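You operate a simulated robot arm through the tools that you are given. There is no shell and no other tool. Be economical: measure what you need, move in short steps, check, and stop when the job is done.

You run a simulated two-armed robot. Do the job below in one go: nothing can be reset, and whatever is moved stays where it is left.

## Task
Take the card from the top of the wooden bench and put it on the paint table. Shut the left drawer. Take the yellow brush and leave it on the orange gasket. Put the black brush on the top of the wooden bench. Fetch the red brush and stand it on the right low shelf of the wooden bench. Put the red can from the plate bench on the low shelf of the plate bench. Take the jug and leave it on the low shelf of the steel table. Stack the 41 mm blue socket from the drip tray on top of the 46 mm blue socket. Put the thinner can labelled "R 36" from the top of the steel bench on the right end of the control desk and the thinner can marked "R 25" on the right low shelf of the wooden bench. Take the blue cup and put it on the black shelf by the last gap. Any order will do. Set down upright: red brush, red can, jug, thinner can, blue cup.

Only the result counts: the job must be done as asked and must still hold three seconds after the hand-in. Knocking over, shifting, dropping, spilling or breaking anything else fails it.

## Robot
Two 7-joint arms with two-finger parallel grippers on one trunk, on a base that drives. Base frame: it is fixed to the floor where the robot stands at the start and does not move with it; the origin is under the middle of the robot, x ahead of it, y to its left, z up; the surface under the hand at the start is at about z = 86. Lengths are in cm, angles in degrees, forces in N, time in s.
The left shoulder is at the start at [7, 13.4, 117.6], the right one opposite. With the tool pointing down near the work surface each hand reaches from about 10 to 64 cm from the robot's upright axis, wherever it stands, measured 20 degrees to its own side. Places, roughly: black brush (3x3x17 cm) [70, 80, 90]; black shelf by the last gap [-690, 200, 90]; blue cup (8x7x8 cm) [-370, -110, 90]; blue socket [-150, -125, 75]; card [50, 0, 100]; jug [-125, -125, 75]; left drawer [30, 10, 70]; low shelf of the plate bench [70, 250, 20]; low shelf of the steel table [-130, -150, 20]; orange gasket [50, 225, 75]; paint table [70, 110, 80]; red brush (3x3x17 cm) [70, 130, 90]; red can [50, 175, 100]; right end of the control desk (25x25 cm) [-542, 14, 90]; right low shelf of the wooden bench [70, -70, 40]; thinner can [-350, -150, 100]; top of the wooden bench [60, -30, 90]; yellow brush (3x3x17 cm) [70, 50, 90]. Payload 1.57 kg a hand.
The tool frame of a hand sits at the grasp point between the pads (the TCP): z along the fingers, y along the line on which they close. The tips reach 3 cm beyond it. Largest opening 8 cm; finger width 1.7, thickness 1.2; the body of the gripper, 4 by 8.2 cm, starts 8 cm behind the TCP.
Orientation is that of the tool frame in the base frame, as a unit quaternion [x, y, z, w]. With the fingers straight down and closing along the base's y, the tool's x points along the base's -x, its y along +y and its z along -z.

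## Interface
- The arms move only by the tool apply_moves. It takes "left_commands", "right_commands" or both (then of equal length, played together; a hand with none holds still); each is a list of rows, each an object (a shift or turn left out is 0, a gripper value left out holds the last) with "hand": the finger opening in cm, from 0 to 8; "dp": the shift along the base's x, y, z in cm, a list of three; "rotation": the turn, a rotation vector about the base's x, y, z in degrees, a list of three. In form: [{"hand": hand, "dp": [dx, dy, dz], "rotation": [rx, ry, rz]}, ...]. A call has 1 to 10 rows; each row is the pose to reach, as a shift and turn from the pose commanded when the call began. Each row takes 0.2 s and may step no farther than 5 cm and 8.6 degrees from the row before; otherwise, or with a gripper value out of range, the whole call is refused. A pose out of reach is approached as far as the arm can. The call stops where the force on the tool passes 40 N (or 10 N more than at its start, if that is more) or the arm is blocked; 0.2 s more then pass. The fingers move at their own pace (about 15.3 cm/s each) and stop on an object; they squeeze with about 33 N. The grip force told is the motor's: it shows also when the fingers shut on nothing. Time passes only in rows, and 0.2 s behind the last, so rows that repeat a pose let the fingers close. It gives the time, the measured TCP pose, the force on the tool (base axes), the opening and the grip force at its end, in the units of the frame above (readings bear some noise), with the torque about the TCP (base axes, N m) and any sound that the robot's microphone picked up.
- Cameras (640 x 400 px; columns grow to the right, rows downward): "scene" is now at [11.85, 3, 137.89]; the picture's right is [0.37, -0.93, 0.00], its down [-0.74, -0.30, -0.60] and it looks along [0.56, 0.22, -0.80] (base axes); focal length 214 px, centre (320, 200). "left" rides on the left gripper at [7.2, 0.7, -12.2] in its tool frame; the picture's right is [-0.09, 1.00, 0.00], its down [-0.84, -0.08, -0.54] and it looks along [-0.54, -0.05, 0.84] (tool axes); focal length 238 px, centre (320, 200). "right" rides on the right gripper at [7.2, -0.7, -12.2] in its tool frame; the picture's right is [0.09, 1.00, 0.00], its down [-0.84, 0.08, -0.54] and it looks along [-0.54, 0.05, 0.84] (tool axes); focal length 238 px, centre (320, 200).
- camera(camera): a new picture of that camera. It takes no simulated time.
- raise_lower(by): slides the trunk up (or, below 0, down) by that many cm; the arms and the scene camera ride with it, the base frame stays. It gives what a move gives, with no picture.
- drive_base(legs): drives the robot by 1 to 6 legs, each [ahead, left, turn to the left] in cm, cm and degrees, along the robot's own axes; the way and the turn of a leg run together, so that a leg with both is an arc; at most 150 cm and 180 degrees a leg. The arms and the cameras ride along, it lands a little off, and it stops where it bumps. It gives what a move gives.
- turn_head(pan, tilt): turns the head with the scene camera to pan (to the left, within 86 degrees either way) and tilt (down, from -29 to 69), counted from straight ahead of the robot. It gives what a move gives.
- point_at(camera, pixels): for up to 12 pixels [column, row] of the newest picture of that camera ("zoom" is the newest enlarged one), the place [x, y, z] in the base frame of the surface seen there, good to about 0.2 cm. It takes no simulated time.
- zoom(camera, box): a new picture of the part [left, top, right, bottom] of that camera's present view, enlarged. It takes no simulated time.
- finish_job(): hands the job in; it is judged then, once.

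Go step by step. Measure first, check grasps and placings, and put right what went wrong. The budget is 357 turns and 286 pictures, counting those below and the enlarged ones. Unless the task says otherwise, let go and move clear before handing in.

The tools are called as a command line: name --argument value ..., lists and objects as JSON in quotes. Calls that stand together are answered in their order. apply_moves: Moves the arms, as the interface text tells. Its arguments: {"type":"object","properties":{"left_commands":{"type":"array"},"right_commands":{"type":"array"}},"required":[]} The other tools are called the same way: raise_lower (by) slides the trunk up or down; drive_base (legs) drives the base; turn_head (pan, tilt) turns the head that bears the scene camera; camera (camera) takes a picture; point_at (camera, pixels) gives the place of the surface under pixels of a picture; zoom (camera, box) takes an enlarged picture of a part of a camera's view; finish_job () hands the job in.

At the start:

```text
time_s: 0.0
left_tool_pos: [34.58, 31.35, 118.91]
left_tcp_rot: [-0.001, 1.0, 0.0, 0.0]
left_contact_force: [-0.2, 0.1, -0.5]
left_ft_torque: [0.01, -0.01, 0.0]
left_width: 8.0
left_finger_force: 0.1
right_tool_pos: [38.76, -2.35, 108.96]
right_tcp_rot: [0.001, 1.0, 0.0, -0.001]
right_contact_force: [0.1, 0.2, -0.1]
right_ft_torque: [-0.01, 0.01, 0.01]
right_width: 8.0
right_finger_force: 0.0
trunk travel left (down, up): [-75.0, 19.0]
robot x, y, heading: [0.04, 0.0, 0.2]
head pan, tilt: [21.9, 53.0]
```

scene: 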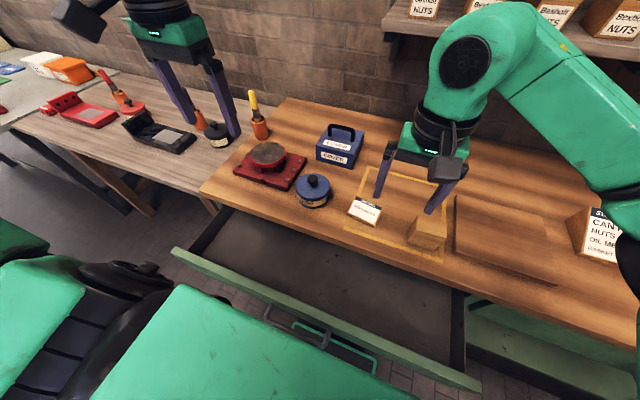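
right: 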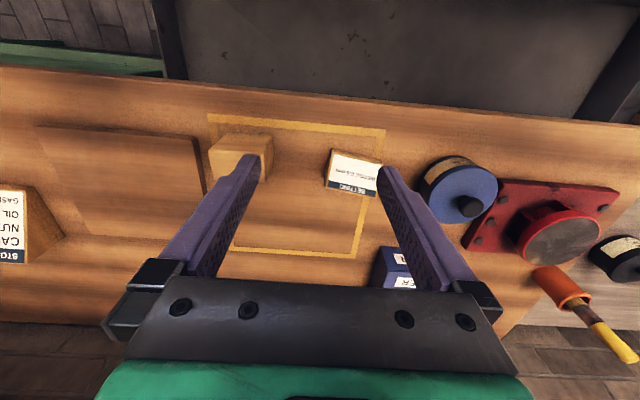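
left: 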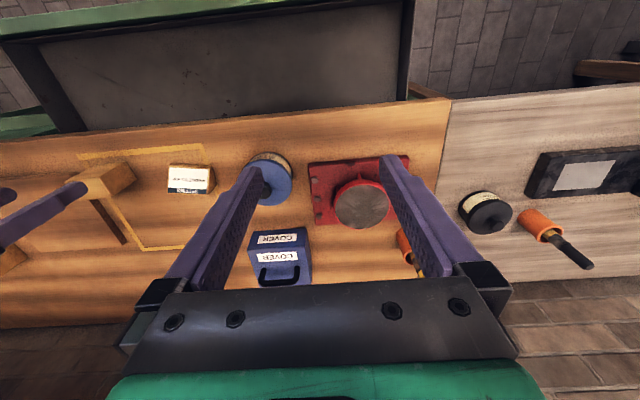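

The pictures show the open left drawer, a white card at about (365,211) and brushes in orange holders. I'll enlarge the scene for details.

zoom --camera "scene" --box '[220, 80, 480, 260]'

zoom --camera "scene" --box '[0, 40, 280, 200]'

point_at --camera "scene" --pixels '[[365, 211], [252, 97], [262, 130], [200, 120], [216, 140], [104, 75], [132, 106], [430, 225], [330, 250], [180, 250], [75, 112], [160, 130]]'

```text
2.22 times, centred on (350, 170) of scene
```

zoom: 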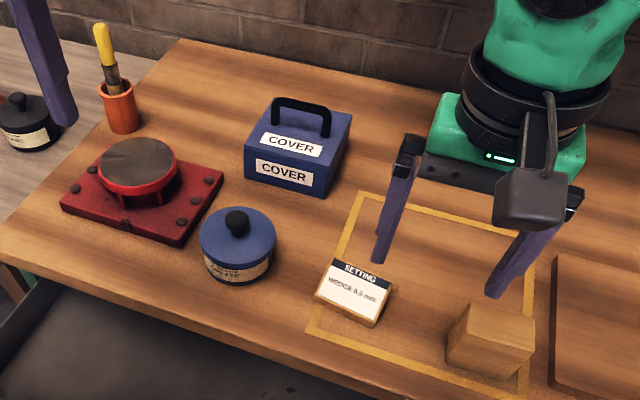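

```text
2.29 times, centred on (140, 120) of scene
```

zoom: 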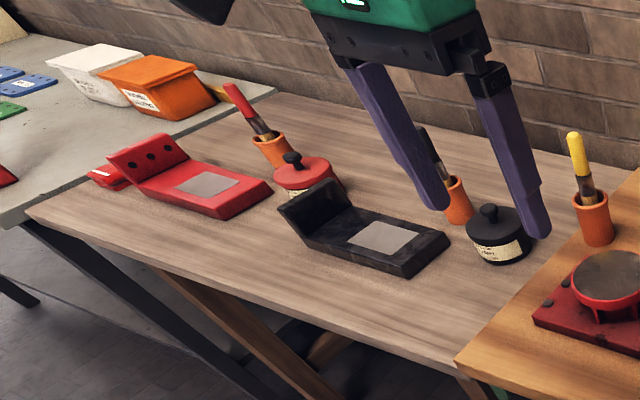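

```text
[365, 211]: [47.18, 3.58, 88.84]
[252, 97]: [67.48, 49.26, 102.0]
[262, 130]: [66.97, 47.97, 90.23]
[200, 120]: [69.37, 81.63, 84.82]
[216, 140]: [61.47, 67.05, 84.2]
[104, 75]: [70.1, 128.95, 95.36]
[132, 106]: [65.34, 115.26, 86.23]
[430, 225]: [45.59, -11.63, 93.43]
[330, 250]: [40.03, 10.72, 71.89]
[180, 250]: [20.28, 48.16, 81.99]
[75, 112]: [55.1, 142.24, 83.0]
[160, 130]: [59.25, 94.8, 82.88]
```

The card is a small wedge stand with a white label at scene (365,211). I'll measure its outline.

zoom --camera "scene" --box '[320, 170, 416, 230]'

zoom --camera "right" --box '[300, 130, 412, 200]'

```text
6.67 times, centred on (368, 200) of scene
```

zoom: 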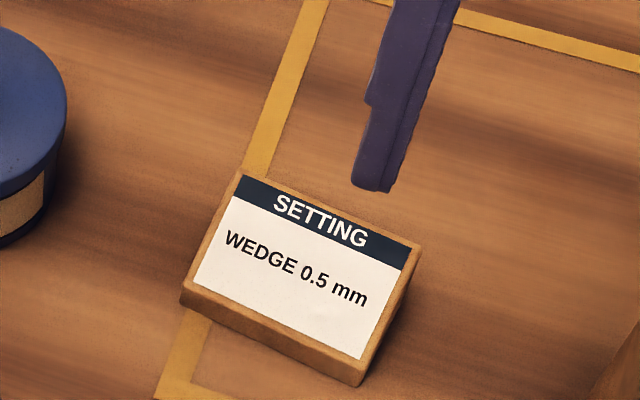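

```text
5.71 times, centred on (356, 165) of right
```

zoom: 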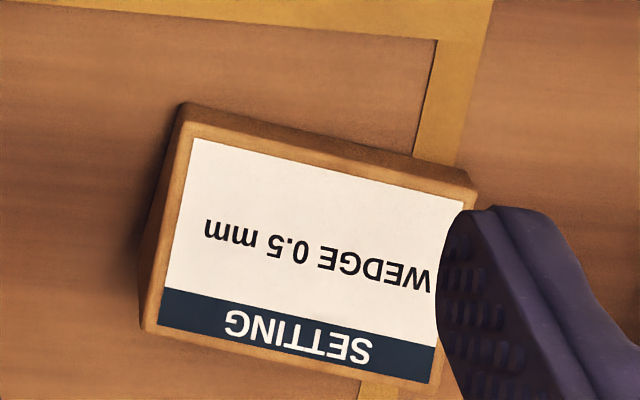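

The wedge stand shows clear corners in the right zoom. I'll get the corner points.

point_at --camera "zoom" --pixels '[[188, 112], [468, 185], [150, 322], [430, 375], [310, 250], [250, 120], [160, 230], [100, 250], [330, 145], [190, 350]]'

camera --camera "right"

```text
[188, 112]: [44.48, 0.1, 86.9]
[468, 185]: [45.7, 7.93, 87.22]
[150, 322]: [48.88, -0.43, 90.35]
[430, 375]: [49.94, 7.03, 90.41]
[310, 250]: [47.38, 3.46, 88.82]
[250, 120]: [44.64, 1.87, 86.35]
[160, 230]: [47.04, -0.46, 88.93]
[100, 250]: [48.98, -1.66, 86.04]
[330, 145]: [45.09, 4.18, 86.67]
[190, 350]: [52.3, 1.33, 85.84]
```

```text
278 pictures are left
```

right: 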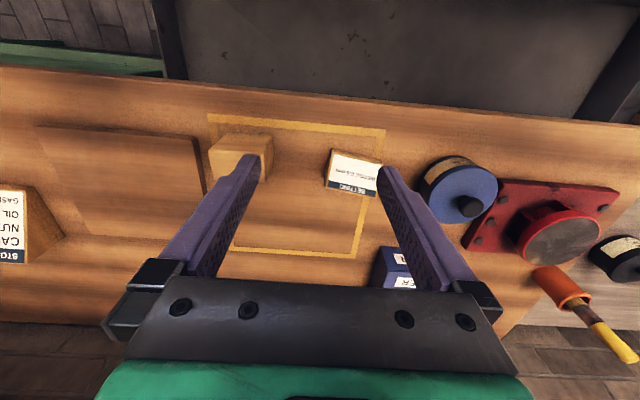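

The card is about 7.8 cm wide, 4.4 cm deep, wedge-shaped, and turned about -9°. First I'll look at the drawer to shut it while the hands are empty.

turn_head --pan 0 --tilt 65

camera --camera "scene"

```text
time_s: 0.8
left_tool_pos: [34.55, 31.36, 118.9]
left_tcp_rot: [-0.001, 1.0, 0.0, 0.0]
left_contact_force: [0.1, 1.1, -1.5]
left_ft_torque: [0.01, 0.02, -0.01]
left_width: 8.01
left_finger_force: 0.2
right_tool_pos: [38.78, -2.36, 109.02]
right_tcp_rot: [0.0, 1.0, 0.0, 0.0]
right_contact_force: [1.5, -0.4, -0.2]
right_ft_torque: [0.01, 0.0, -0.03]
right_width: 8.0
right_finger_force: 0.1
trunk travel left (down, up): [-75.0, 19.0]
robot x, y, heading: [-0.42, 0.35, -0.1]
head pan, tilt: [0.0, 65.0]
```

```text
277 pictures are left
```

scene: 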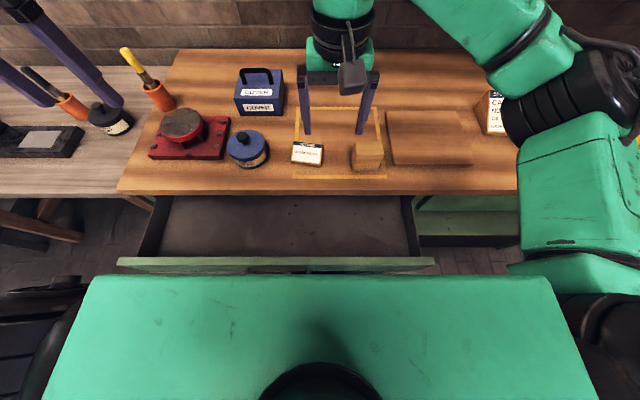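

point_at --camera "scene" --pixels '[[130, 265], [275, 265], [425, 263], [300, 271], [160, 190], [250, 190], [400, 190], [340, 188], [450, 215], [275, 225], [200, 130], [315, 280]]'

```text
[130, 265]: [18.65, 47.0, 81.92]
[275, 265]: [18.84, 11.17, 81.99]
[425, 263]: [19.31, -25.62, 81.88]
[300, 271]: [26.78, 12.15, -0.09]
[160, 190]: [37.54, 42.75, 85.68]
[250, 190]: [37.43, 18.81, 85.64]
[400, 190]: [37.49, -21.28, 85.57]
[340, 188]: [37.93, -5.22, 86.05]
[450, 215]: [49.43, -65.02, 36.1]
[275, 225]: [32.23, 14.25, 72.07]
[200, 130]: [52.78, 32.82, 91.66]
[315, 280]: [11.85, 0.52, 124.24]
```

The drawer's front is at x≈18, z up to 82, y −26 to 48; the bench edge is at x≈37. I'll back off 25 cm and push the drawer front with the left fingers.

drive_base --legs '[[-25, 0, 0]]'

apply_moves --left_commands '[{"hand": 0, "dp": [0, -4, -2]}, {"dp": [0, -8, -5]}, {"dp": [0, -12, -7]}, {"dp": [0, -16, -9]}, {"dp": [0, -20, -11]}, {"dp": [0, -20, -16]}, {"dp": [0, -20, -21]}, {"dp": [0, -20, -26]}, {"dp": [0, -20, -30]}, {"dp": [0, -20, -34]}]'

camera --camera "scene"

```text
time_s: 2.7
left_tool_pos: [9.57, 31.5, 118.77]
left_tcp_rot: [-0.003, 1.0, 0.0, -0.001]
left_contact_force: [-0.2, 0.4, -0.8]
left_ft_torque: [0.01, 0.04, 0.02]
left_width: 7.99
left_finger_force: 0.1
right_tool_pos: [14.04, -2.22, 108.97]
right_tcp_rot: [-0.003, 1.0, 0.0, -0.001]
right_contact_force: [-0.1, -0.3, 0.2]
right_ft_torque: [-0.01, 0.03, -0.04]
right_width: 7.99
right_finger_force: 0.1
trunk travel left (down, up): [-75.0, 19.0]
robot x, y, heading: [-24.64, -0.26, 0.5]
head pan, tilt: [0.0, 65.0]
```

```text
time_s: 4.9
left_tool_pos: [9.6, 11.45, 84.75]
left_tcp_rot: [-0.004, 1.0, -0.001, 0.0]
left_contact_force: [0.3, 0.5, 0.0]
left_ft_torque: [0.02, 0.04, 0.0]
left_width: 0.0
left_finger_force: 21.1
right_tool_pos: [14.0, -2.17, 109.02]
right_tcp_rot: [-0.002, 1.0, 0.0, -0.001]
right_contact_force: [-0.8, 0.6, -0.4]
right_ft_torque: [-0.03, -0.01, 0.03]
right_width: 8.0
right_finger_force: 0.1
trunk travel left (down, up): [-75.0, 19.0]
robot x, y, heading: [-24.99, -0.03, 0.0]
head pan, tilt: [0.0, 65.0]
```

```text
276 pictures are left
```

scene: 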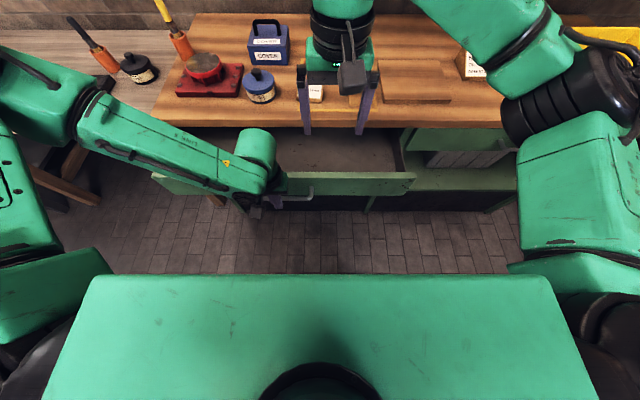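

The hand is in front of the drawer front with the handle at (295,195). I'll check the handle's place.

point_at --camera "scene" --pixels '[[290, 197], [308, 193], [340, 185], [370, 190], [340, 178]]'

camera --camera "left"

```text
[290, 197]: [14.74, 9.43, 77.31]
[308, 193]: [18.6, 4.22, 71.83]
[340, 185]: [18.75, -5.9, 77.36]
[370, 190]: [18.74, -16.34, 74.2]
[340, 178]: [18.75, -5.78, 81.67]
```

```text
275 pictures are left
```

left: 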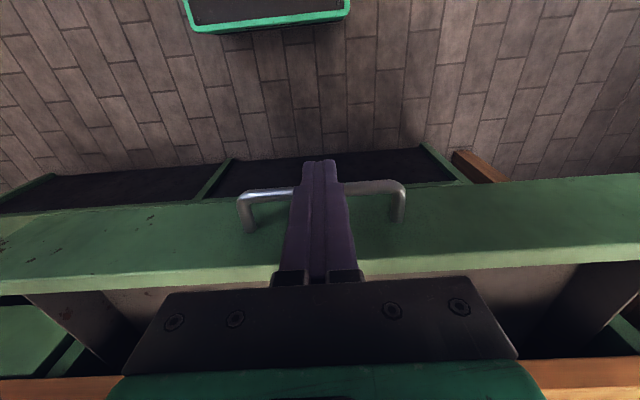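

The handle bar is at x≈14.7, z≈77, centred at y≈11. I'll drop 6.5 cm and push on the handle bar forward in 2 cm rows.

apply_moves --left_commands '[{"dp": [0, 0, -4]}, {"dp": [0, 0, -6.7]}, {"dp": [2, 0, -6.7]}, {"dp": [4, 0, -6.7]}, {"dp": [6, 0, -6.7]}, {"dp": [8, 0, -6.7]}, {"dp": [10, 0, -6.7]}, {"dp": [12, 0, -6.7]}, {"dp": [14, 0, -6.7]}, {"dp": [16, 0, -6.7]}]'

apply_moves --left_commands '[{"dp": [2, 0, 0]}, {"dp": [4, 0, 0]}, {"dp": [6, 0, 0]}, {"dp": [8, 0, 0]}, {"dp": [9, 0, 0]}, {"dp": [10, 0, 0]}]'

camera --camera "scene"

```text
time_s: 7.1
left_tool_pos: [18.99, 16.23, 84.17]
left_tcp_rot: [-0.004, 1.0, 0.0, 0.001]
left_contact_force: [-0.1, 0.3, -0.3]
left_ft_torque: [-0.02, -0.01, 0.0]
left_width: 0.0
left_finger_force: 21.3
left hand out of reach, approached as far as the arm can: row 1, 2, 3, 4, 5, 6, 7, 8, 9, 10
right_tool_pos: [13.8, -2.25, 109.01]
right_tcp_rot: [-0.003, 1.0, 0.0, 0.0]
right_contact_force: [0.3, 0.0, -0.6]
right_ft_torque: [0.01, -0.01, 0.01]
right_width: 8.0
right_finger_force: 0.1
trunk travel left (down, up): [-75.0, 19.0]
robot x, y, heading: [-24.96, -0.08, 0.2]
head pan, tilt: [0.0, 65.0]
```

```text
time_s: 8.5
left_tool_pos: [23.99, 18.87, 87.43]
left_tcp_rot: [-0.004, 1.0, -0.001, 0.001]
left_contact_force: [-0.7, -0.6, -0.8]
left_ft_torque: [0.0, 0.02, -0.03]
left_width: 0.03
left_finger_force: 20.9
left hand out of reach, approached as far as the arm can: row 1, 2, 3, 4, 5, 6
right_tool_pos: [14.0, -2.25, 109.04]
right_tcp_rot: [-0.003, 1.0, 0.0, -0.001]
right_contact_force: [0.4, -0.3, 1.1]
right_ft_torque: [0.02, -0.02, 0.01]
right_width: 7.99
right_finger_force: 0.0
trunk travel left (down, up): [-75.0, 19.0]
robot x, y, heading: [-24.83, -0.27, 0.1]
head pan, tilt: [0.0, 65.0]
```

```text
274 pictures are left
```

scene: 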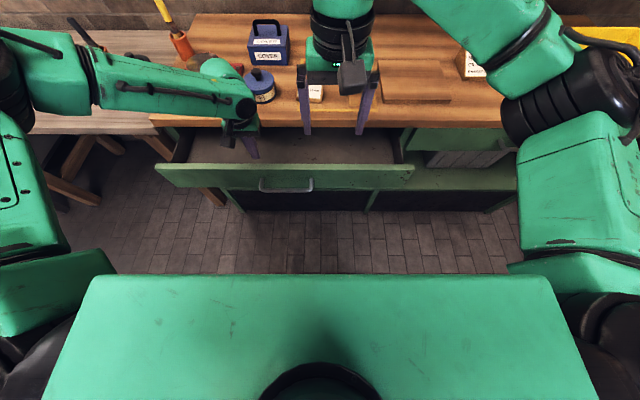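

The left hand couldn't reach that low and slid over the drawer front. I'll lift it and bring it back, then lower the trunk.

apply_moves --left_commands '[{"dp": [0, 0, 5]}]'

```text
time_s: 8.9
left_tool_pos: [24.0, 18.72, 92.7]
left_tcp_rot: [-0.003, 1.0, 0.0, 0.001]
left_contact_force: [-0.5, 0.0, 0.8]
left_ft_torque: [-0.01, -0.02, -0.03]
left_width: 0.01
left_finger_force: 20.9
right_tool_pos: [13.89, -2.29, 109.09]
right_tcp_rot: [-0.002, 1.0, 0.0, 0.001]
right_contact_force: [-0.4, 0.4, -0.3]
right_ft_torque: [-0.02, 0.0, 0.0]
right_width: 8.0
right_finger_force: 0.0
trunk travel left (down, up): [-75.0, 19.0]
robot x, y, heading: [-25.01, 0.06, 0.2]
head pan, tilt: [0.0, 65.0]
```

The commanded pose follows the actual one. I'll move back to (9,11) and lower the trunk by 15 cm.

apply_moves --left_commands '[{"dp": [-4, -2, 0]}, {"dp": [-8, -4, 0]}, {"dp": [-12, -6, 0]}, {"dp": [-15, -7.7, 0]}]'

raise_lower --by -15

camera --camera "scene"

```text
time_s: 9.9
left_tool_pos: [8.88, 11.01, 92.58]
left_tcp_rot: [-0.003, 1.0, 0.0, 0.0]
left_contact_force: [0.0, -0.4, 0.0]
left_ft_torque: [0.01, -0.01, 0.01]
left_width: 0.0
left_finger_force: 21.3
right_tool_pos: [13.75, -2.3, 109.08]
right_tcp_rot: [-0.004, 1.0, 0.002, 0.0]
right_contact_force: [-0.3, -0.3, 0.3]
right_ft_torque: [-0.01, 0.0, 0.0]
right_width: 7.97
right_finger_force: 0.0
trunk travel left (down, up): [-75.0, 19.0]
robot x, y, heading: [-24.74, 0.15, 0.2]
head pan, tilt: [0.0, 65.0]
```

```text
time_s: 11.6
left_tool_pos: [9.03, 11.02, 77.51]
left_tcp_rot: [-0.003, 1.0, 0.001, 0.0]
left_contact_force: [-0.3, -0.1, -1.0]
left_ft_torque: [-0.02, 0.01, 0.0]
left_width: 0.02
left_finger_force: 21.0
right_tool_pos: [14.04, -2.22, 94.1]
right_tcp_rot: [-0.003, 1.0, 0.0, 0.0]
right_contact_force: [-0.8, -0.8, 0.4]
right_ft_torque: [-0.02, -0.03, 0.0]
right_width: 7.98
right_finger_force: 0.0
trunk travel left (down, up): [-60.0, 34.0]
robot x, y, heading: [-24.62, -0.23, 0.2]
head pan, tilt: [0.0, 65.0]
```

```text
273 pictures are left
```

scene: 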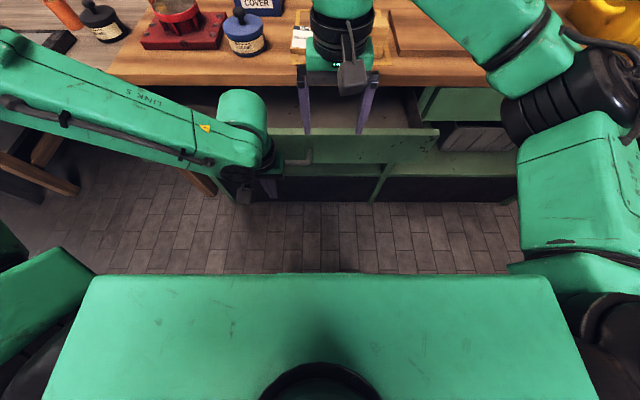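

The left hand is at z=77.5, in front of the handle. Now I push.

apply_moves --left_commands '[{"dp": [2.5, 0, 0]}, {"dp": [4.5, 0, 0]}, {"dp": [6.5, 0, 0]}, {"dp": [8.5, 0, 0]}, {"dp": [10.5, 0, 0]}, {"dp": [12.5, 0, 0]}, {"dp": [14.5, 0, 0]}, {"dp": [16.5, 0, 0]}, {"dp": [18.5, 0, 0]}, {"dp": [20.5, 0, 0]}]'

apply_moves --left_commands '[{"dp": [1, 0, 0]}, {"dp": [2, 0, 0]}, {"dp": [3, 0, 0]}, {"dp": [4, 0, 0]}, {"dp": [5, 0, 0]}]'

camera --camera "scene"

```text
time_s: 13.8
left_tool_pos: [24.96, 14.34, 79.09]
left_tcp_rot: [-0.003, 1.0, -0.001, 0.001]
left_contact_force: [0.0, 0.3, 0.3]
left_ft_torque: [0.03, 0.04, 0.03]
left_width: 0.02
left_finger_force: 21.5
left hand out of reach, approached as far as the arm can: row 7, 8, 9, 10
right_tool_pos: [14.02, -2.39, 93.99]
right_tcp_rot: [-0.003, 1.0, 0.0, 0.0]
right_contact_force: [1.1, 0.1, 0.0]
right_ft_torque: [0.01, 0.03, 0.02]
right_width: 7.98
right_finger_force: 0.0
trunk travel left (down, up): [-60.0, 34.0]
robot x, y, heading: [-24.59, -0.14, 0.3]
head pan, tilt: [0.0, 65.0]
```

```text
time_s: 15.0
left_tool_pos: [26.64, 16.15, 80.33]
left_tcp_rot: [-0.003, 1.0, 0.0, 0.001]
left_contact_force: [-0.4, -0.1, 0.0]
left_ft_torque: [0.01, -0.02, 0.01]
left_width: 0.0
left_finger_force: 21.2
left hand out of reach, approached as far as the arm can: row 1, 2, 3, 4, 5
right_tool_pos: [13.87, -2.14, 94.06]
right_tcp_rot: [-0.003, 1.0, 0.0, 0.0]
right_contact_force: [0.4, 0.1, 0.9]
right_ft_torque: [-0.04, 0.01, -0.02]
right_width: 7.98
right_finger_force: 0.1
trunk travel left (down, up): [-60.0, 34.0]
robot x, y, heading: [-24.93, -0.32, 0.3]
head pan, tilt: [0.0, 65.0]
```

```text
272 pictures are left
```

scene: 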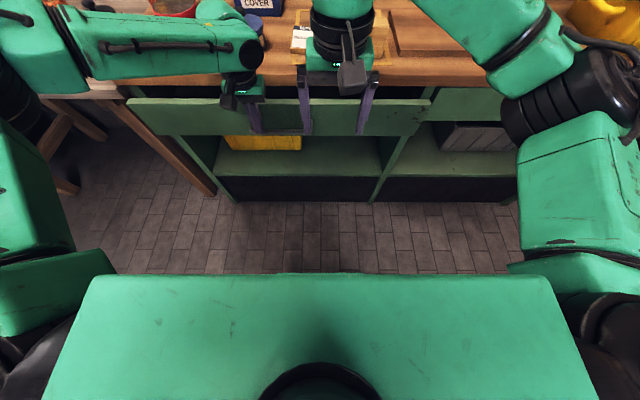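

The drawer moved in; the arm is at its reach limit. I'll bring the base forward a bit and finish pushing by arm.

apply_moves --left_commands '[{"dp": [-3, 0, 0]}, {"dp": [-7, -3, -1]}, {"dp": [-11, -4, -1.5]}]'

drive_base --legs '[[9, 0, 0]]'

apply_moves --left_commands '[{"dp": [1.5, 0, -0.5]}, {"dp": [3, 0, -1]}, {"dp": [4.5, 0, -1]}, {"dp": [6, 0, -1]}, {"dp": [7, 0, -1]}, {"dp": [8, 0, -1]}, {"dp": [9, 0, -1]}, {"dp": [10, 0, -1]}, {"dp": [11, 0, -1]}, {"dp": [12, 0, -1]}]'

camera --camera "scene"

```text
refused: row 2 steps farther than a row can; nothing moved
```

```text
time_s: 16.1
left_tool_pos: [35.68, 16.04, 80.31]
left_tcp_rot: [-0.003, 1.0, -0.001, 0.002]
left_contact_force: [0.7, -0.4, -0.5]
left_ft_torque: [0.01, -0.02, 0.04]
left_width: 0.0
left_finger_force: 21.4
right_tool_pos: [23.15, -2.28, 94.05]
right_tcp_rot: [-0.003, 1.0, 0.0, 0.001]
right_contact_force: [0.3, -0.3, 0.0]
right_ft_torque: [-0.01, 0.0, -0.01]
right_width: 8.03
right_finger_force: 0.0
trunk travel left (down, up): [-60.0, 34.0]
robot x, y, heading: [-15.7, 0.11, 0.4]
head pan, tilt: [0.0, 65.0]
```

```text
time_s: 17.4
left_tool_pos: [36.67, 18.09, 80.81]
left_tcp_rot: [0.0, 1.0, -0.003, -0.004]
left_contact_force: [-12.4, -4.8, 5.5]
left_ft_torque: [0.27, -0.71, 0.02]
left_width: 0.01
left_finger_force: 21.1
left hand out of reach, approached as far as the arm can: row 1, 2, 3, 4, 5, 6
right_tool_pos: [22.62, -2.31, 94.21]
right_tcp_rot: [-0.002, 1.0, 0.0, 0.002]
right_contact_force: [-0.2, 0.7, 0.5]
right_ft_torque: [0.03, 0.02, -0.01]
right_width: 8.01
right_finger_force: 0.0
trunk travel left (down, up): [-60.0, 34.0]
robot x, y, heading: [-15.81, -0.03, 0.2]
head pan, tilt: [0.0, 65.0]
stopped in row 6 (left hand): the force on the tool passed its limit at 46 N (the readings are from after the stop); the commanded pose is now the measured one
```

```text
271 pictures are left
```

scene: 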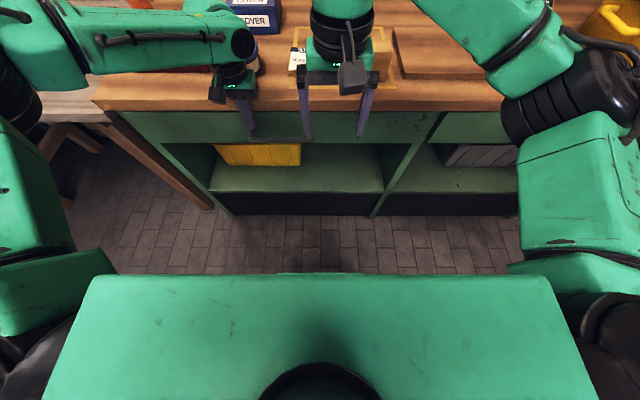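

The push stopped at 46 N with the drawer front flush with the bench at (300,125). I'll draw the hand back and check.

apply_moves --left_commands '[{"dp": [-4, 0, 0]}, {"dp": [-8, 0, 0]}, {"dp": [-12, 0, 0]}, {"dp": [-15, 3, 3]}]'

camera --camera "scene"

point_at --camera "scene" --pixels '[[180, 120], [280, 125], [400, 125], [280, 105], [460, 125]]'

```text
refused: row 4 steps farther than a row can; nothing moved
```

```text
270 pictures are left
```

scene: 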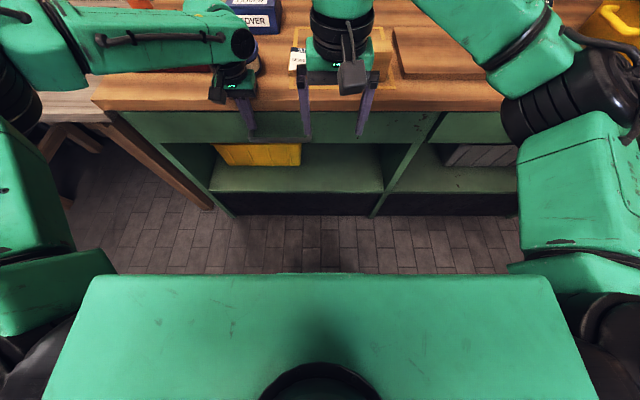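

```text
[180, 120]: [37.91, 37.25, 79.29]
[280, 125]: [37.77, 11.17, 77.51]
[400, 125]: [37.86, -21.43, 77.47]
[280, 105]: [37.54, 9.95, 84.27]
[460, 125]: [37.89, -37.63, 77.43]
```

The drawer face is at x≈37.8, flush with the neighbouring panel at 37.9, so it is shut. I'll retract the left hand and raise the trunk for the card.

apply_moves --left_commands '[{"dp": [-4, 0, 0]}, {"dp": [-8, 0, 0]}, {"dp": [-12, 0, 0]}, {"dp": [-12, 3, 3]}, {"dp": [-12, 6, 6]}, {"dp": [-12, 9, 9]}, {"dp": [-12, 12, 12]}]'

raise_lower --by 16

drive_base --legs '[[17, 0, 0]]'

camera --camera "scene"

```text
time_s: 19.0
left_tool_pos: [24.7, 30.33, 92.46]
left_tcp_rot: [0.0, 1.0, -0.002, -0.004]
left_contact_force: [0.0, -0.7, -0.8]
left_ft_torque: [0.0, -0.01, 0.0]
left_width: 0.0
left_finger_force: 21.8
right_tool_pos: [22.99, -2.28, 94.27]
right_tcp_rot: [-0.002, 1.0, 0.0, 0.001]
right_contact_force: [-0.7, 0.7, 0.2]
right_ft_torque: [0.0, 0.02, -0.02]
right_width: 7.98
right_finger_force: 0.1
trunk travel left (down, up): [-60.0, 34.0]
robot x, y, heading: [-15.6, 0.02, 0.2]
head pan, tilt: [0.0, 65.0]
```

```text
time_s: 20.9
left_tool_pos: [24.75, 30.36, 108.57]
left_tcp_rot: [0.0, 1.0, -0.001, -0.005]
left_contact_force: [-0.2, -0.1, 0.7]
left_ft_torque: [0.0, -0.02, -0.01]
left_width: 0.01
left_finger_force: 20.7
right_tool_pos: [22.95, -2.21, 109.98]
right_tcp_rot: [-0.003, 1.0, 0.0, -0.001]
right_contact_force: [-0.4, -0.2, 0.9]
right_ft_torque: [-0.01, -0.02, 0.0]
right_width: 8.01
right_finger_force: 0.1
trunk travel left (down, up): [-76.0, 18.0]
robot x, y, heading: [-16.0, 0.1, 0.2]
head pan, tilt: [0.0, 65.0]
```

```text
time_s: 22.3
left_tool_pos: [41.57, 30.32, 108.71]
left_tcp_rot: [-0.001, 1.0, -0.001, -0.003]
left_contact_force: [-0.5, -0.3, 0.1]
left_ft_torque: [0.0, -0.02, 0.04]
left_width: 0.0
left_finger_force: 20.8
right_tool_pos: [39.74, -2.23, 110.13]
right_tcp_rot: [-0.002, 1.0, 0.0, 0.0]
right_contact_force: [-0.1, 0.3, -0.2]
right_ft_torque: [-0.03, -0.03, -0.01]
right_width: 8.01
right_finger_force: 0.1
trunk travel left (down, up): [-76.0, 18.0]
robot x, y, heading: [1.24, 0.06, 0.2]
head pan, tilt: [0.0, 65.0]
```

```text
269 pictures are left
```

scene: 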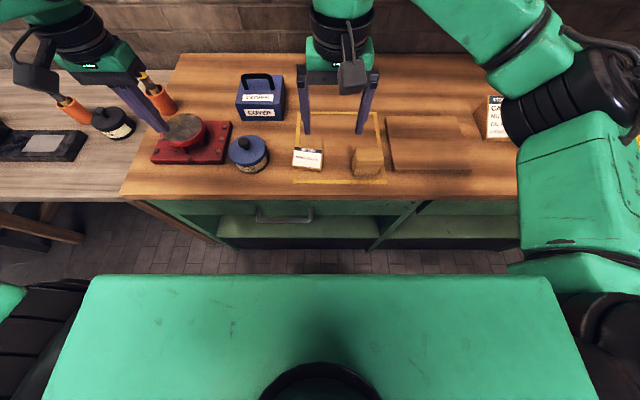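

The drawer is shut with nothing disturbed. Now I turn the right hand +81° and bring it above the card.

apply_moves --right_commands '[{"hand": 8, "dp": [0.75, 0.6, -0.5], "rotation": [0, 0, 8.1]}, {"dp": [1.5, 1.2, -1], "rotation": [0, 0, 16.2]}, {"dp": [2.25, 1.8, -1.5], "rotation": [0, 0, 24.3]}, {"dp": [3, 2.4, -2], "rotation": [0, 0, 32.4]}, {"dp": [3.75, 3, -2.5], "rotation": [0, 0, 40.5]}, {"dp": [4.5, 3.6, -3], "rotation": [0, 0, 48.6]}, {"dp": [5.25, 4.2, -4], "rotation": [0, 0, 56.7]}, {"dp": [6, 4.8, -5], "rotation": [0, 0, 64.8]}, {"dp": [6.75, 5.4, -6], "rotation": [0, 0, 72.9]}, {"dp": [7.5, 5.9, -8], "rotation": [0, 0, 81.0]}]'

camera --camera "right"

```text
time_s: 24.5
left_tool_pos: [41.67, 30.23, 108.69]
left_tcp_rot: [0.0, 1.0, 0.0, -0.004]
left_contact_force: [-0.2, -0.2, 0.3]
left_ft_torque: [0.01, -0.04, 0.02]
left_width: 0.02
left_finger_force: 21.2
right_tool_pos: [36.07, -0.67, 106.53]
right_tcp_rot: [-0.558, 0.83, -0.008, -0.001]
right_contact_force: [-0.2, -0.6, -0.1]
right_ft_torque: [0.03, -0.02, 0.0]
right_width: 8.0
right_finger_force: 0.1
right hand out of reach, approached as far as the arm can: row 7, 8, 9, 10
trunk travel left (down, up): [-76.0, 18.0]
robot x, y, heading: [1.02, 0.0, -0.0]
head pan, tilt: [0.0, 65.0]
```

```text
268 pictures are left
```

right: 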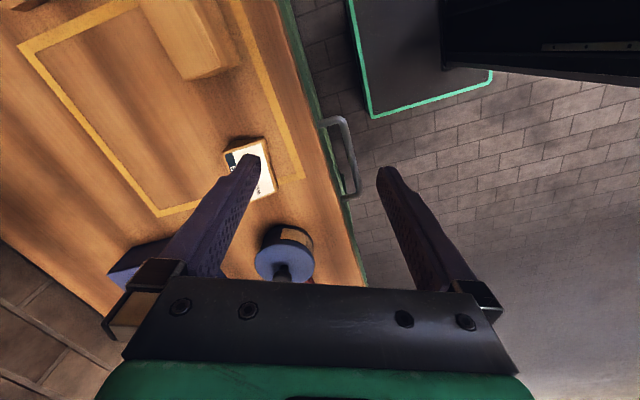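

The wrist stops at about +68°. I'll try the other way: −99° from the start orientation.

apply_moves --right_commands '[{"dp": [0, 0, 0], "rotation": [0, 0, -8.5]}, {"rotation": [0, 0, -17]}, {"rotation": [0, 0, -25.5]}, {"rotation": [0, 0, -34]}, {"rotation": [0, 0, -42.5]}, {"rotation": [0, 0, -51]}, {"rotation": [0, 0, -59.5]}, {"rotation": [0, 0, -68]}, {"rotation": [0, 0, -76.5]}, {"rotation": [0, 0, -85]}]'

apply_moves --right_commands '[{"dp": [1, 0.4, 0], "rotation": [0, 0, -8.2]}, {"dp": [2, 0.8, 0], "rotation": [0, 0, -16.4]}, {"dp": [3, 1.3, 0], "rotation": [0, 0, -24.6]}, {"dp": [4, 1.7, 0], "rotation": [0, 0, -32.8]}, {"dp": [5, 2, 0], "rotation": [0, 0, -41]}, {"dp": [6, 2.5, 0], "rotation": [0, 0, -49.2]}, {"dp": [7, 3, 0], "rotation": [0, 0, -57.4]}, {"dp": [8, 3.5, 0], "rotation": [0, 0, -65.6]}, {"dp": [9, 4, 0], "rotation": [0, 0, -73.8]}, {"dp": [11, 4.3, -3], "rotation": [0, 0, -82]}]'

camera --camera "right"

```text
time_s: 26.7
left_tool_pos: [41.83, 30.2, 108.61]
left_tcp_rot: [-0.001, 1.0, -0.001, -0.005]
left_contact_force: [-0.6, 0.3, -0.6]
left_ft_torque: [-0.02, 0.01, -0.01]
left_width: 0.01
left_finger_force: 21.1
right_tool_pos: [36.1, -0.72, 106.23]
right_tcp_rot: [0.151, 0.989, -0.005, -0.007]
right_contact_force: [1.1, 0.6, -0.2]
right_ft_torque: [0.0, -0.01, -0.03]
right_width: 8.01
right_finger_force: 0.2
trunk travel left (down, up): [-76.0, 18.0]
robot x, y, heading: [1.25, 0.21, 0.1]
head pan, tilt: [0.0, 65.0]
```

```text
time_s: 28.9
left_tool_pos: [42.03, 30.26, 108.44]
left_tcp_rot: [0.0, 1.0, -0.002, -0.005]
left_contact_force: [-0.3, 0.2, 0.2]
left_ft_torque: [-0.03, 0.02, 0.0]
left_width: 0.0
left_finger_force: 21.0
right_tool_pos: [47.19, 3.64, 103.02]
right_tcp_rot: [0.762, 0.648, 0.0, -0.008]
right_contact_force: [0.3, -0.5, 0.4]
right_ft_torque: [0.02, 0.02, -0.02]
right_width: 8.0
right_finger_force: 0.0
trunk travel left (down, up): [-76.0, 18.0]
robot x, y, heading: [0.9, 0.24, 0.1]
head pan, tilt: [0.0, 65.0]
```

```text
267 pictures are left
```

right: 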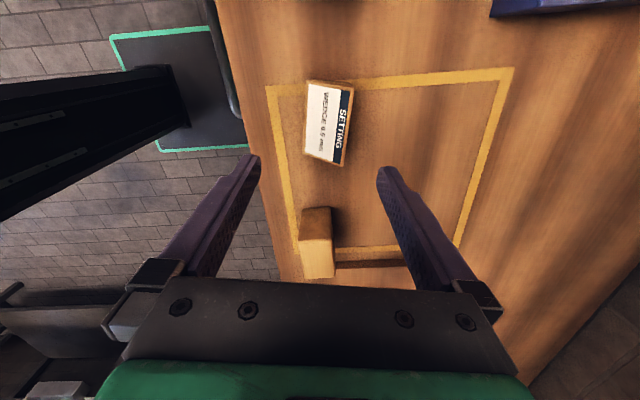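

The hand is aligned (−99°) directly above the card at (47.2, 3.6). I'll descend to near the bench.

apply_moves --right_commands '[{"dp": [0, 0, -4]}, {"dp": [0, 0, -8]}, {"dp": [0, 0, -10]}, {"dp": [0, 0, -11]}]'

camera --camera "right"

```text
time_s: 29.9
left_tool_pos: [41.94, 30.3, 108.56]
left_tcp_rot: [0.0, 1.0, -0.002, -0.005]
left_contact_force: [-0.6, -1.0, -0.1]
left_ft_torque: [0.02, -0.01, -0.05]
left_width: 0.0
left_finger_force: 21.5
right_tool_pos: [47.2, 3.46, 92.13]
right_tcp_rot: [0.762, 0.648, 0.0, -0.009]
right_contact_force: [0.6, 0.2, 0.1]
right_ft_torque: [0.07, 0.01, -0.03]
right_width: 8.0
right_finger_force: 0.1
trunk travel left (down, up): [-76.0, 18.0]
robot x, y, heading: [1.01, 0.14, -0.0]
head pan, tilt: [0.0, 65.0]
```

```text
266 pictures are left
```

right: 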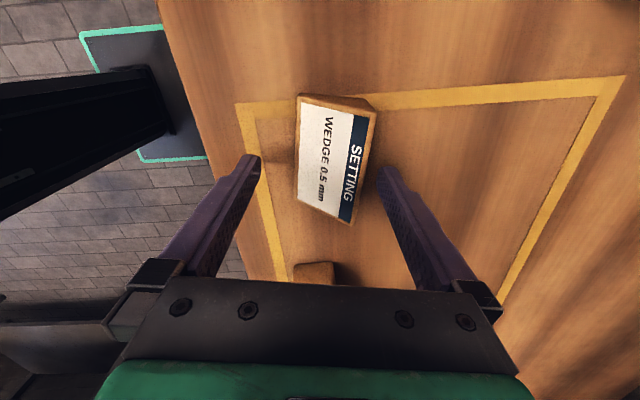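

The card lies between the fingertips at (335,155). Down 2.8 cm more and close.

apply_moves --right_commands '[{"dp": [0.3, 0.2, -1.5]}, {"dp": [0.3, 0.2, -2.8]}, {"hand": 0, "dp": [0.3, 0.2, -2.8]}, {"dp": [0.3, 0.2, -2.8]}, {"dp": [0.3, 0.2, -2.8]}]'

camera --camera "right"

```text
time_s: 31.1
left_tool_pos: [41.73, 30.3, 108.5]
left_tcp_rot: [0.0, 1.0, -0.001, -0.005]
left_contact_force: [-0.3, -0.6, -0.4]
left_ft_torque: [-0.01, 0.0, 0.01]
left_width: 0.01
left_finger_force: 21.3
right_tool_pos: [47.44, 3.71, 89.35]
right_tcp_rot: [0.761, 0.648, 0.001, -0.008]
right_contact_force: [1.3, 0.3, -0.2]
right_ft_torque: [0.12, -0.07, -0.05]
right_width: 4.82
right_finger_force: 33.2
trunk travel left (down, up): [-76.0, 18.0]
robot x, y, heading: [1.36, 0.52, 0.1]
head pan, tilt: [0.0, 65.0]
```

```text
265 pictures are left
```

right: 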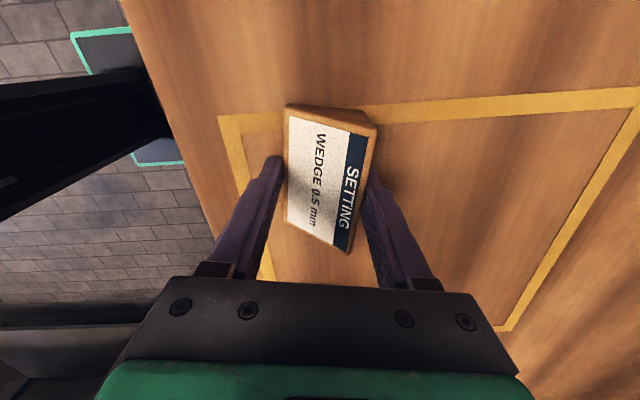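

Gripped at 4.8 cm with 33 N. Lift slowly.

apply_moves --right_commands '[{"dp": [0, 0, 1]}, {"dp": [0, 0, 3]}, {"dp": [0, 0, 6]}, {"dp": [0, 0, 10]}]'

camera --camera "right"

```text
time_s: 32.1
left_tool_pos: [41.76, 30.23, 108.63]
left_tcp_rot: [0.0, 1.0, -0.002, -0.004]
left_contact_force: [0.3, -0.4, 0.6]
left_ft_torque: [0.0, -0.01, 0.01]
left_width: 0.0
left_finger_force: 21.4
right_tool_pos: [47.43, 3.66, 99.24]
right_tcp_rot: [0.762, 0.648, 0.0, -0.009]
right_contact_force: [-0.2, -0.7, -2.7]
right_ft_torque: [0.01, -0.01, -0.04]
right_width: 4.84
right_finger_force: 33.1
trunk travel left (down, up): [-76.0, 18.0]
robot x, y, heading: [1.65, -0.24, 0.4]
head pan, tilt: [0.0, 65.0]
```

```text
264 pictures are left
```

right: 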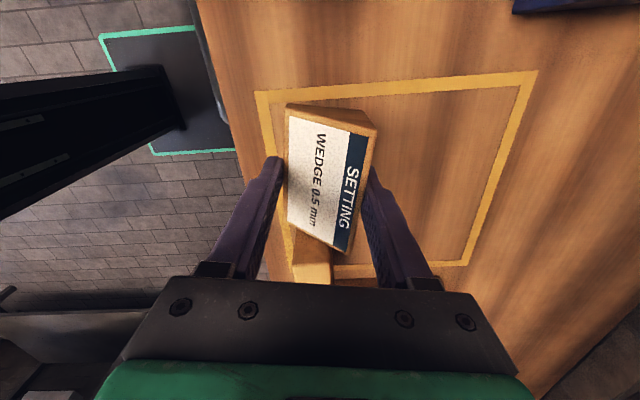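

The card is held firmly. I'll lift the right hand higher and move the base left 35 and ahead 7 to reach the yellow brush with the left hand.

apply_moves --right_commands '[{"dp": [-2, 0, 4]}, {"dp": [-4, 0, 8]}, {"dp": [-6, 0, 12]}, {"dp": [-8, 0, 15]}]' --left_commands '[{"hand": 4, "dp": [0, 0, 2]}, {"dp": [0, 0, 4]}, {"dp": [0, 0, 6]}, {"dp": [0, 0, 8]}]'

drive_base --legs '[[0, 35, 0], [6, 0, 0]]'

turn_head --pan 15 --tilt 48

camera --camera "scene"

```text
time_s: 33.1
left_tool_pos: [41.72, 30.38, 116.49]
left_tcp_rot: [0.0, 1.0, -0.001, -0.005]
left_contact_force: [0.4, 0.0, -0.3]
left_ft_torque: [-0.01, 0.0, 0.04]
left_width: 3.99
left_finger_force: 0.1
right_tool_pos: [39.15, 3.74, 114.14]
right_tcp_rot: [0.761, 0.648, 0.001, -0.008]
right_contact_force: [0.1, -0.6, -1.2]
right_ft_torque: [0.01, -0.03, -0.02]
right_width: 4.83
right_finger_force: 32.9
trunk travel left (down, up): [-76.0, 18.0]
robot x, y, heading: [1.17, 0.11, 0.2]
head pan, tilt: [0.0, 65.0]
```

```text
time_s: 36.0
left_tool_pos: [47.0, 65.21, 116.69]
left_tcp_rot: [-0.002, 1.0, -0.002, -0.001]
left_contact_force: [-0.1, -0.5, 0.0]
left_ft_torque: [0.0, -0.06, 0.0]
left_width: 4.02
left_finger_force: 0.1
right_tool_pos: [44.72, 38.59, 114.44]
right_tcp_rot: [0.761, 0.649, 0.003, -0.008]
right_contact_force: [-0.9, -0.4, -1.4]
right_ft_torque: [0.04, -0.06, 0.01]
right_width: 4.83
right_finger_force: 33.0
trunk travel left (down, up): [-76.0, 18.0]
robot x, y, heading: [6.77, 34.92, 0.4]
head pan, tilt: [0.0, 65.0]
```

```text
time_s: 36.8
left_tool_pos: [47.7, 65.3, 116.43]
left_tcp_rot: [-0.002, 1.0, -0.001, -0.005]
left_contact_force: [0.2, -1.1, -0.2]
left_ft_torque: [0.0, 0.03, -0.02]
left_width: 4.01
left_finger_force: 0.0
right_tool_pos: [45.4, 38.67, 114.17]
right_tcp_rot: [0.76, 0.649, 0.0, -0.009]
right_contact_force: [0.7, -0.1, -2.2]
right_ft_torque: [0.0, -0.01, 0.04]
right_width: 4.84
right_finger_force: 33.3
trunk travel left (down, up): [-76.0, 18.0]
robot x, y, heading: [7.03, 34.88, 0.5]
head pan, tilt: [15.0, 48.0]
```

```text
263 pictures are left
```

scene: 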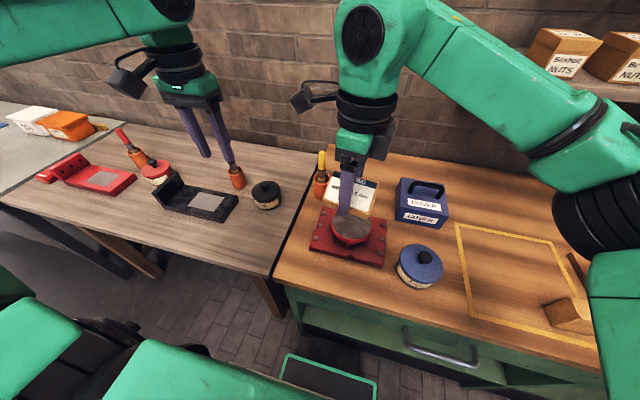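

Brushes stand in orange pots; yellow at (321,165). I'll measure the brush and free table spots.

zoom --camera "scene" --box '[200, 120, 360, 220]'

point_at --camera "scene" --pixels '[[322, 155], [321, 163], [320, 171], [320, 185], [120, 133], [129, 145], [234, 165], [237, 178], [245, 215], [255, 220], [300, 180], [130, 220]]'

camera --camera "left"

```text
4.00 times, centred on (280, 170) of scene
```

zoom: 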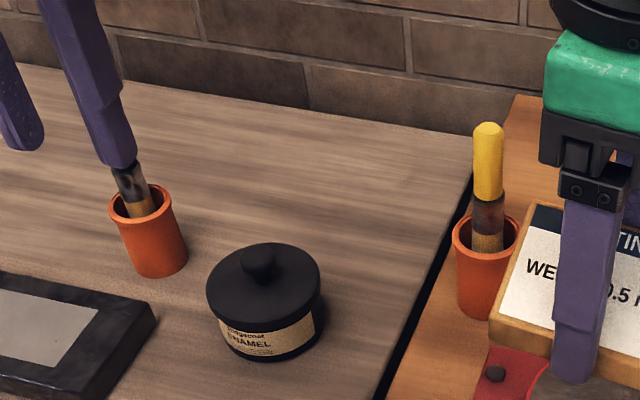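

```text
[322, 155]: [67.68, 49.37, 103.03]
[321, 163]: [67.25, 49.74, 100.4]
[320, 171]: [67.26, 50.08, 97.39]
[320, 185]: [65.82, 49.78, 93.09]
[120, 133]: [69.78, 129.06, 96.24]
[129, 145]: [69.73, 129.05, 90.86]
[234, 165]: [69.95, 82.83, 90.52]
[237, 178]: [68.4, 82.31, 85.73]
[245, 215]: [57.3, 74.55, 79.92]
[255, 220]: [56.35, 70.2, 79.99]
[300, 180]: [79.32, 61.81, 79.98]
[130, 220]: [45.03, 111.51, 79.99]
```

```text
261 pictures are left
```

left: 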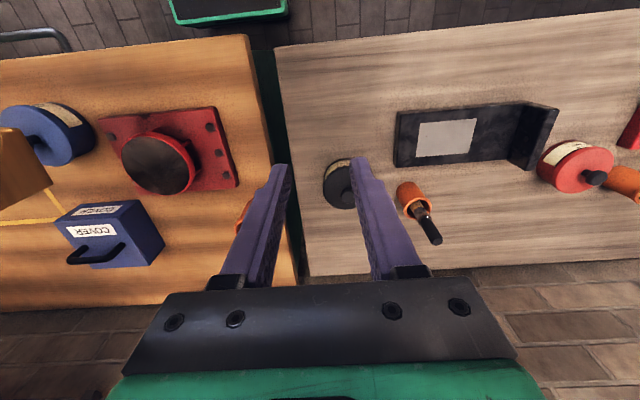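

Yellow brush handle is at about (67.4, 49.7), top z≈103.5; paint table top is z=80.0. I'll shift the right hand aside and bring the left hand above the yellow brush.

apply_moves --right_commands '[{"dp": [-2, -4, 0]}, {"dp": [-4, -8, 0]}, {"dp": [-6, -12, 0]}, {"dp": [-8, -15, 0]}, {"dp": [-8, -15, 0]}, {"dp": [-8, -15, 0]}]' --left_commands '[{"hand": 5, "dp": [0, 0, 0]}, {"dp": [3.5, -3, 0]}, {"dp": [7, -6, 0]}, {"dp": [11, -9, 0]}, {"dp": [15, -12, 0]}, {"dp": [19.5, -14.5, 0]}]'

camera --camera "left"

zoom --camera "scene" --box '[240, 100, 400, 200]'

```text
refused: row 6 steps farther than a row can; nothing moved
```

```text
260 pictures are left
```

left: 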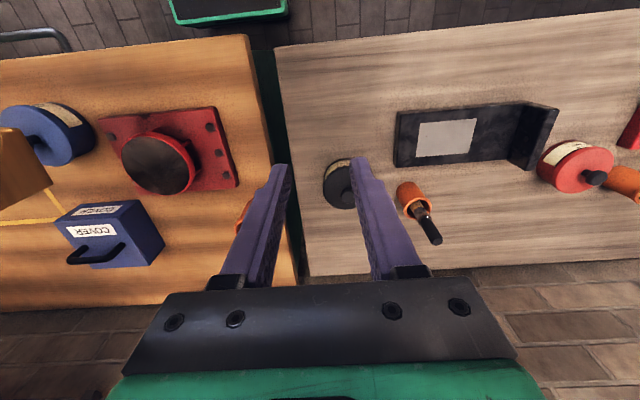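

```text
4.00 times, centred on (320, 150) of scene
```

zoom: 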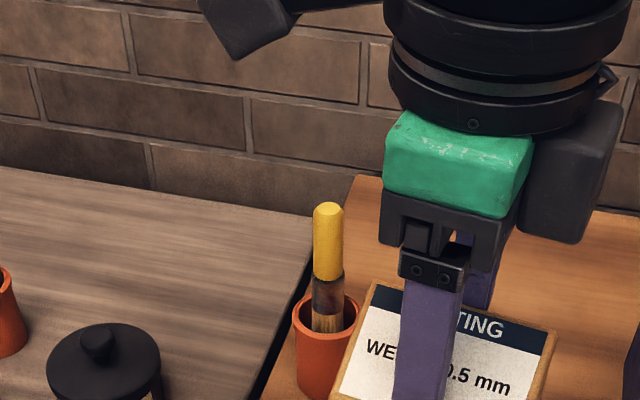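

A row was too long; I'll repeat with smaller steps.

apply_moves --right_commands '[{"dp": [-2, -4, 0]}, {"dp": [-4, -8, 0]}, {"dp": [-6, -12, 0]}, {"dp": [-8, -15, 0]}, {"dp": [-8, -15, 0]}, {"dp": [-8, -15, 0]}, {"dp": [-8, -15, 0]}]' --left_commands '[{"hand": 5, "dp": [0, 0, 0]}, {"dp": [3.5, -3, 0]}, {"dp": [7, -6, 0]}, {"dp": [10.5, -9, 0]}, {"dp": [14, -12, 0]}, {"dp": [17, -14, 0]}, {"dp": [19.8, -15.6, 0]}]'

camera --camera "left"

zoom --camera "scene" --box '[240, 100, 400, 200]'

```text
time_s: 38.4
left_tool_pos: [59.92, 53.44, 114.84]
left_tcp_rot: [-0.002, 1.0, -0.002, -0.004]
left_contact_force: [0.6, 0.9, -0.4]
left_ft_torque: [-0.01, 0.01, 0.01]
left_width: 5.01
left_finger_force: 0.0
left hand out of reach, approached as far as the arm can: row 5, 6, 7
right_tool_pos: [37.3, 23.57, 114.0]
right_tcp_rot: [0.76, 0.65, 0.002, -0.009]
right_contact_force: [-0.2, -0.1, -3.0]
right_ft_torque: [0.0, 0.04, 0.0]
right_width: 4.84
right_finger_force: 33.1
trunk travel left (down, up): [-76.0, 18.0]
robot x, y, heading: [6.66, 34.78, 0.4]
head pan, tilt: [15.0, 48.0]
```

```text
258 pictures are left
```

left: 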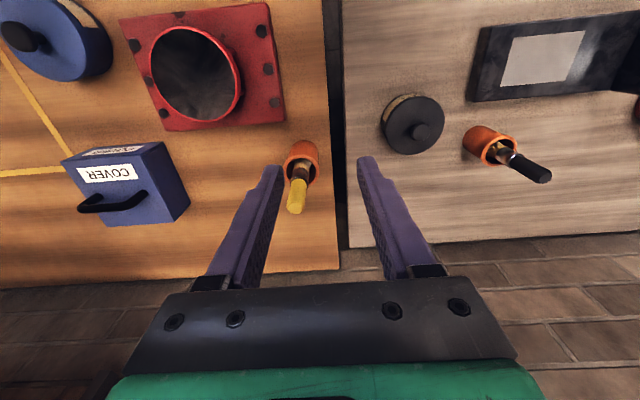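

```text
4.00 times, centred on (320, 150) of scene
```

zoom: 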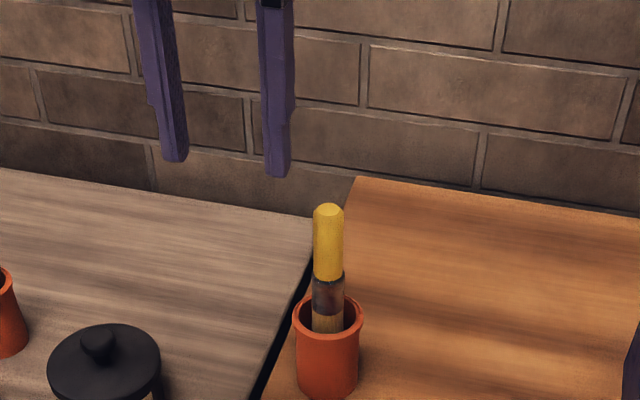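

The left arm stops at x≈60. I need to know how far the base can go ahead; I'll check the green-rimmed plate at scene (330,365).

camera --camera "scene"

point_at --camera "scene" --pixels '[[290, 356], [374, 380], [330, 372], [335, 368], [300, 305]]'

```text
256 pictures are left
```

scene: 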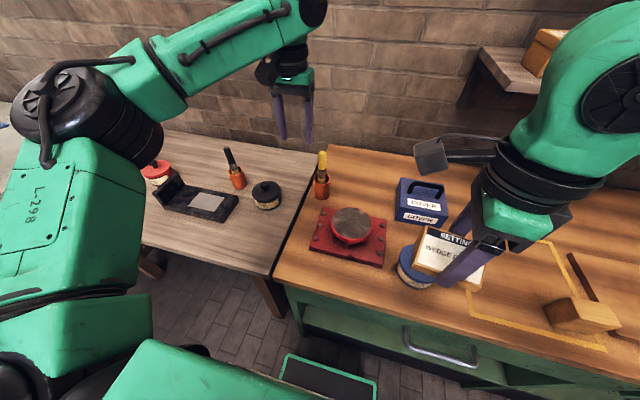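

```text
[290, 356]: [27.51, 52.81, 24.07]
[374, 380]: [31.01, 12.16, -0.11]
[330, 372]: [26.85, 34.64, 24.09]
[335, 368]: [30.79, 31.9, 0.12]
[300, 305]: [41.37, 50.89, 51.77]
```

The base front sits at x≈27.5 (21 ahead of the axis), so I can go 7 cm further. Then to the brush.

drive_base --legs '[[7, 0, 0]]'

camera --camera "left"

```text
time_s: 39.4
left_tool_pos: [66.45, 53.65, 115.02]
left_tcp_rot: [-0.002, 1.0, -0.002, -0.002]
left_contact_force: [0.4, 0.5, -0.3]
left_ft_torque: [0.01, -0.02, -0.02]
left_width: 5.02
left_finger_force: 0.1
right_tool_pos: [43.99, 23.75, 114.21]
right_tcp_rot: [0.76, 0.65, 0.002, -0.007]
right_contact_force: [-0.4, 0.1, -1.8]
right_ft_torque: [0.01, 0.0, -0.01]
right_width: 4.86
right_finger_force: 32.7
trunk travel left (down, up): [-76.0, 18.0]
robot x, y, heading: [13.97, 35.05, 0.5]
head pan, tilt: [15.0, 48.0]
```

```text
255 pictures are left
```

left: 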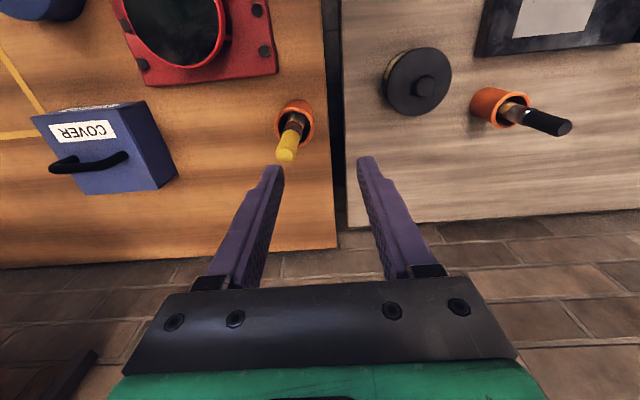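

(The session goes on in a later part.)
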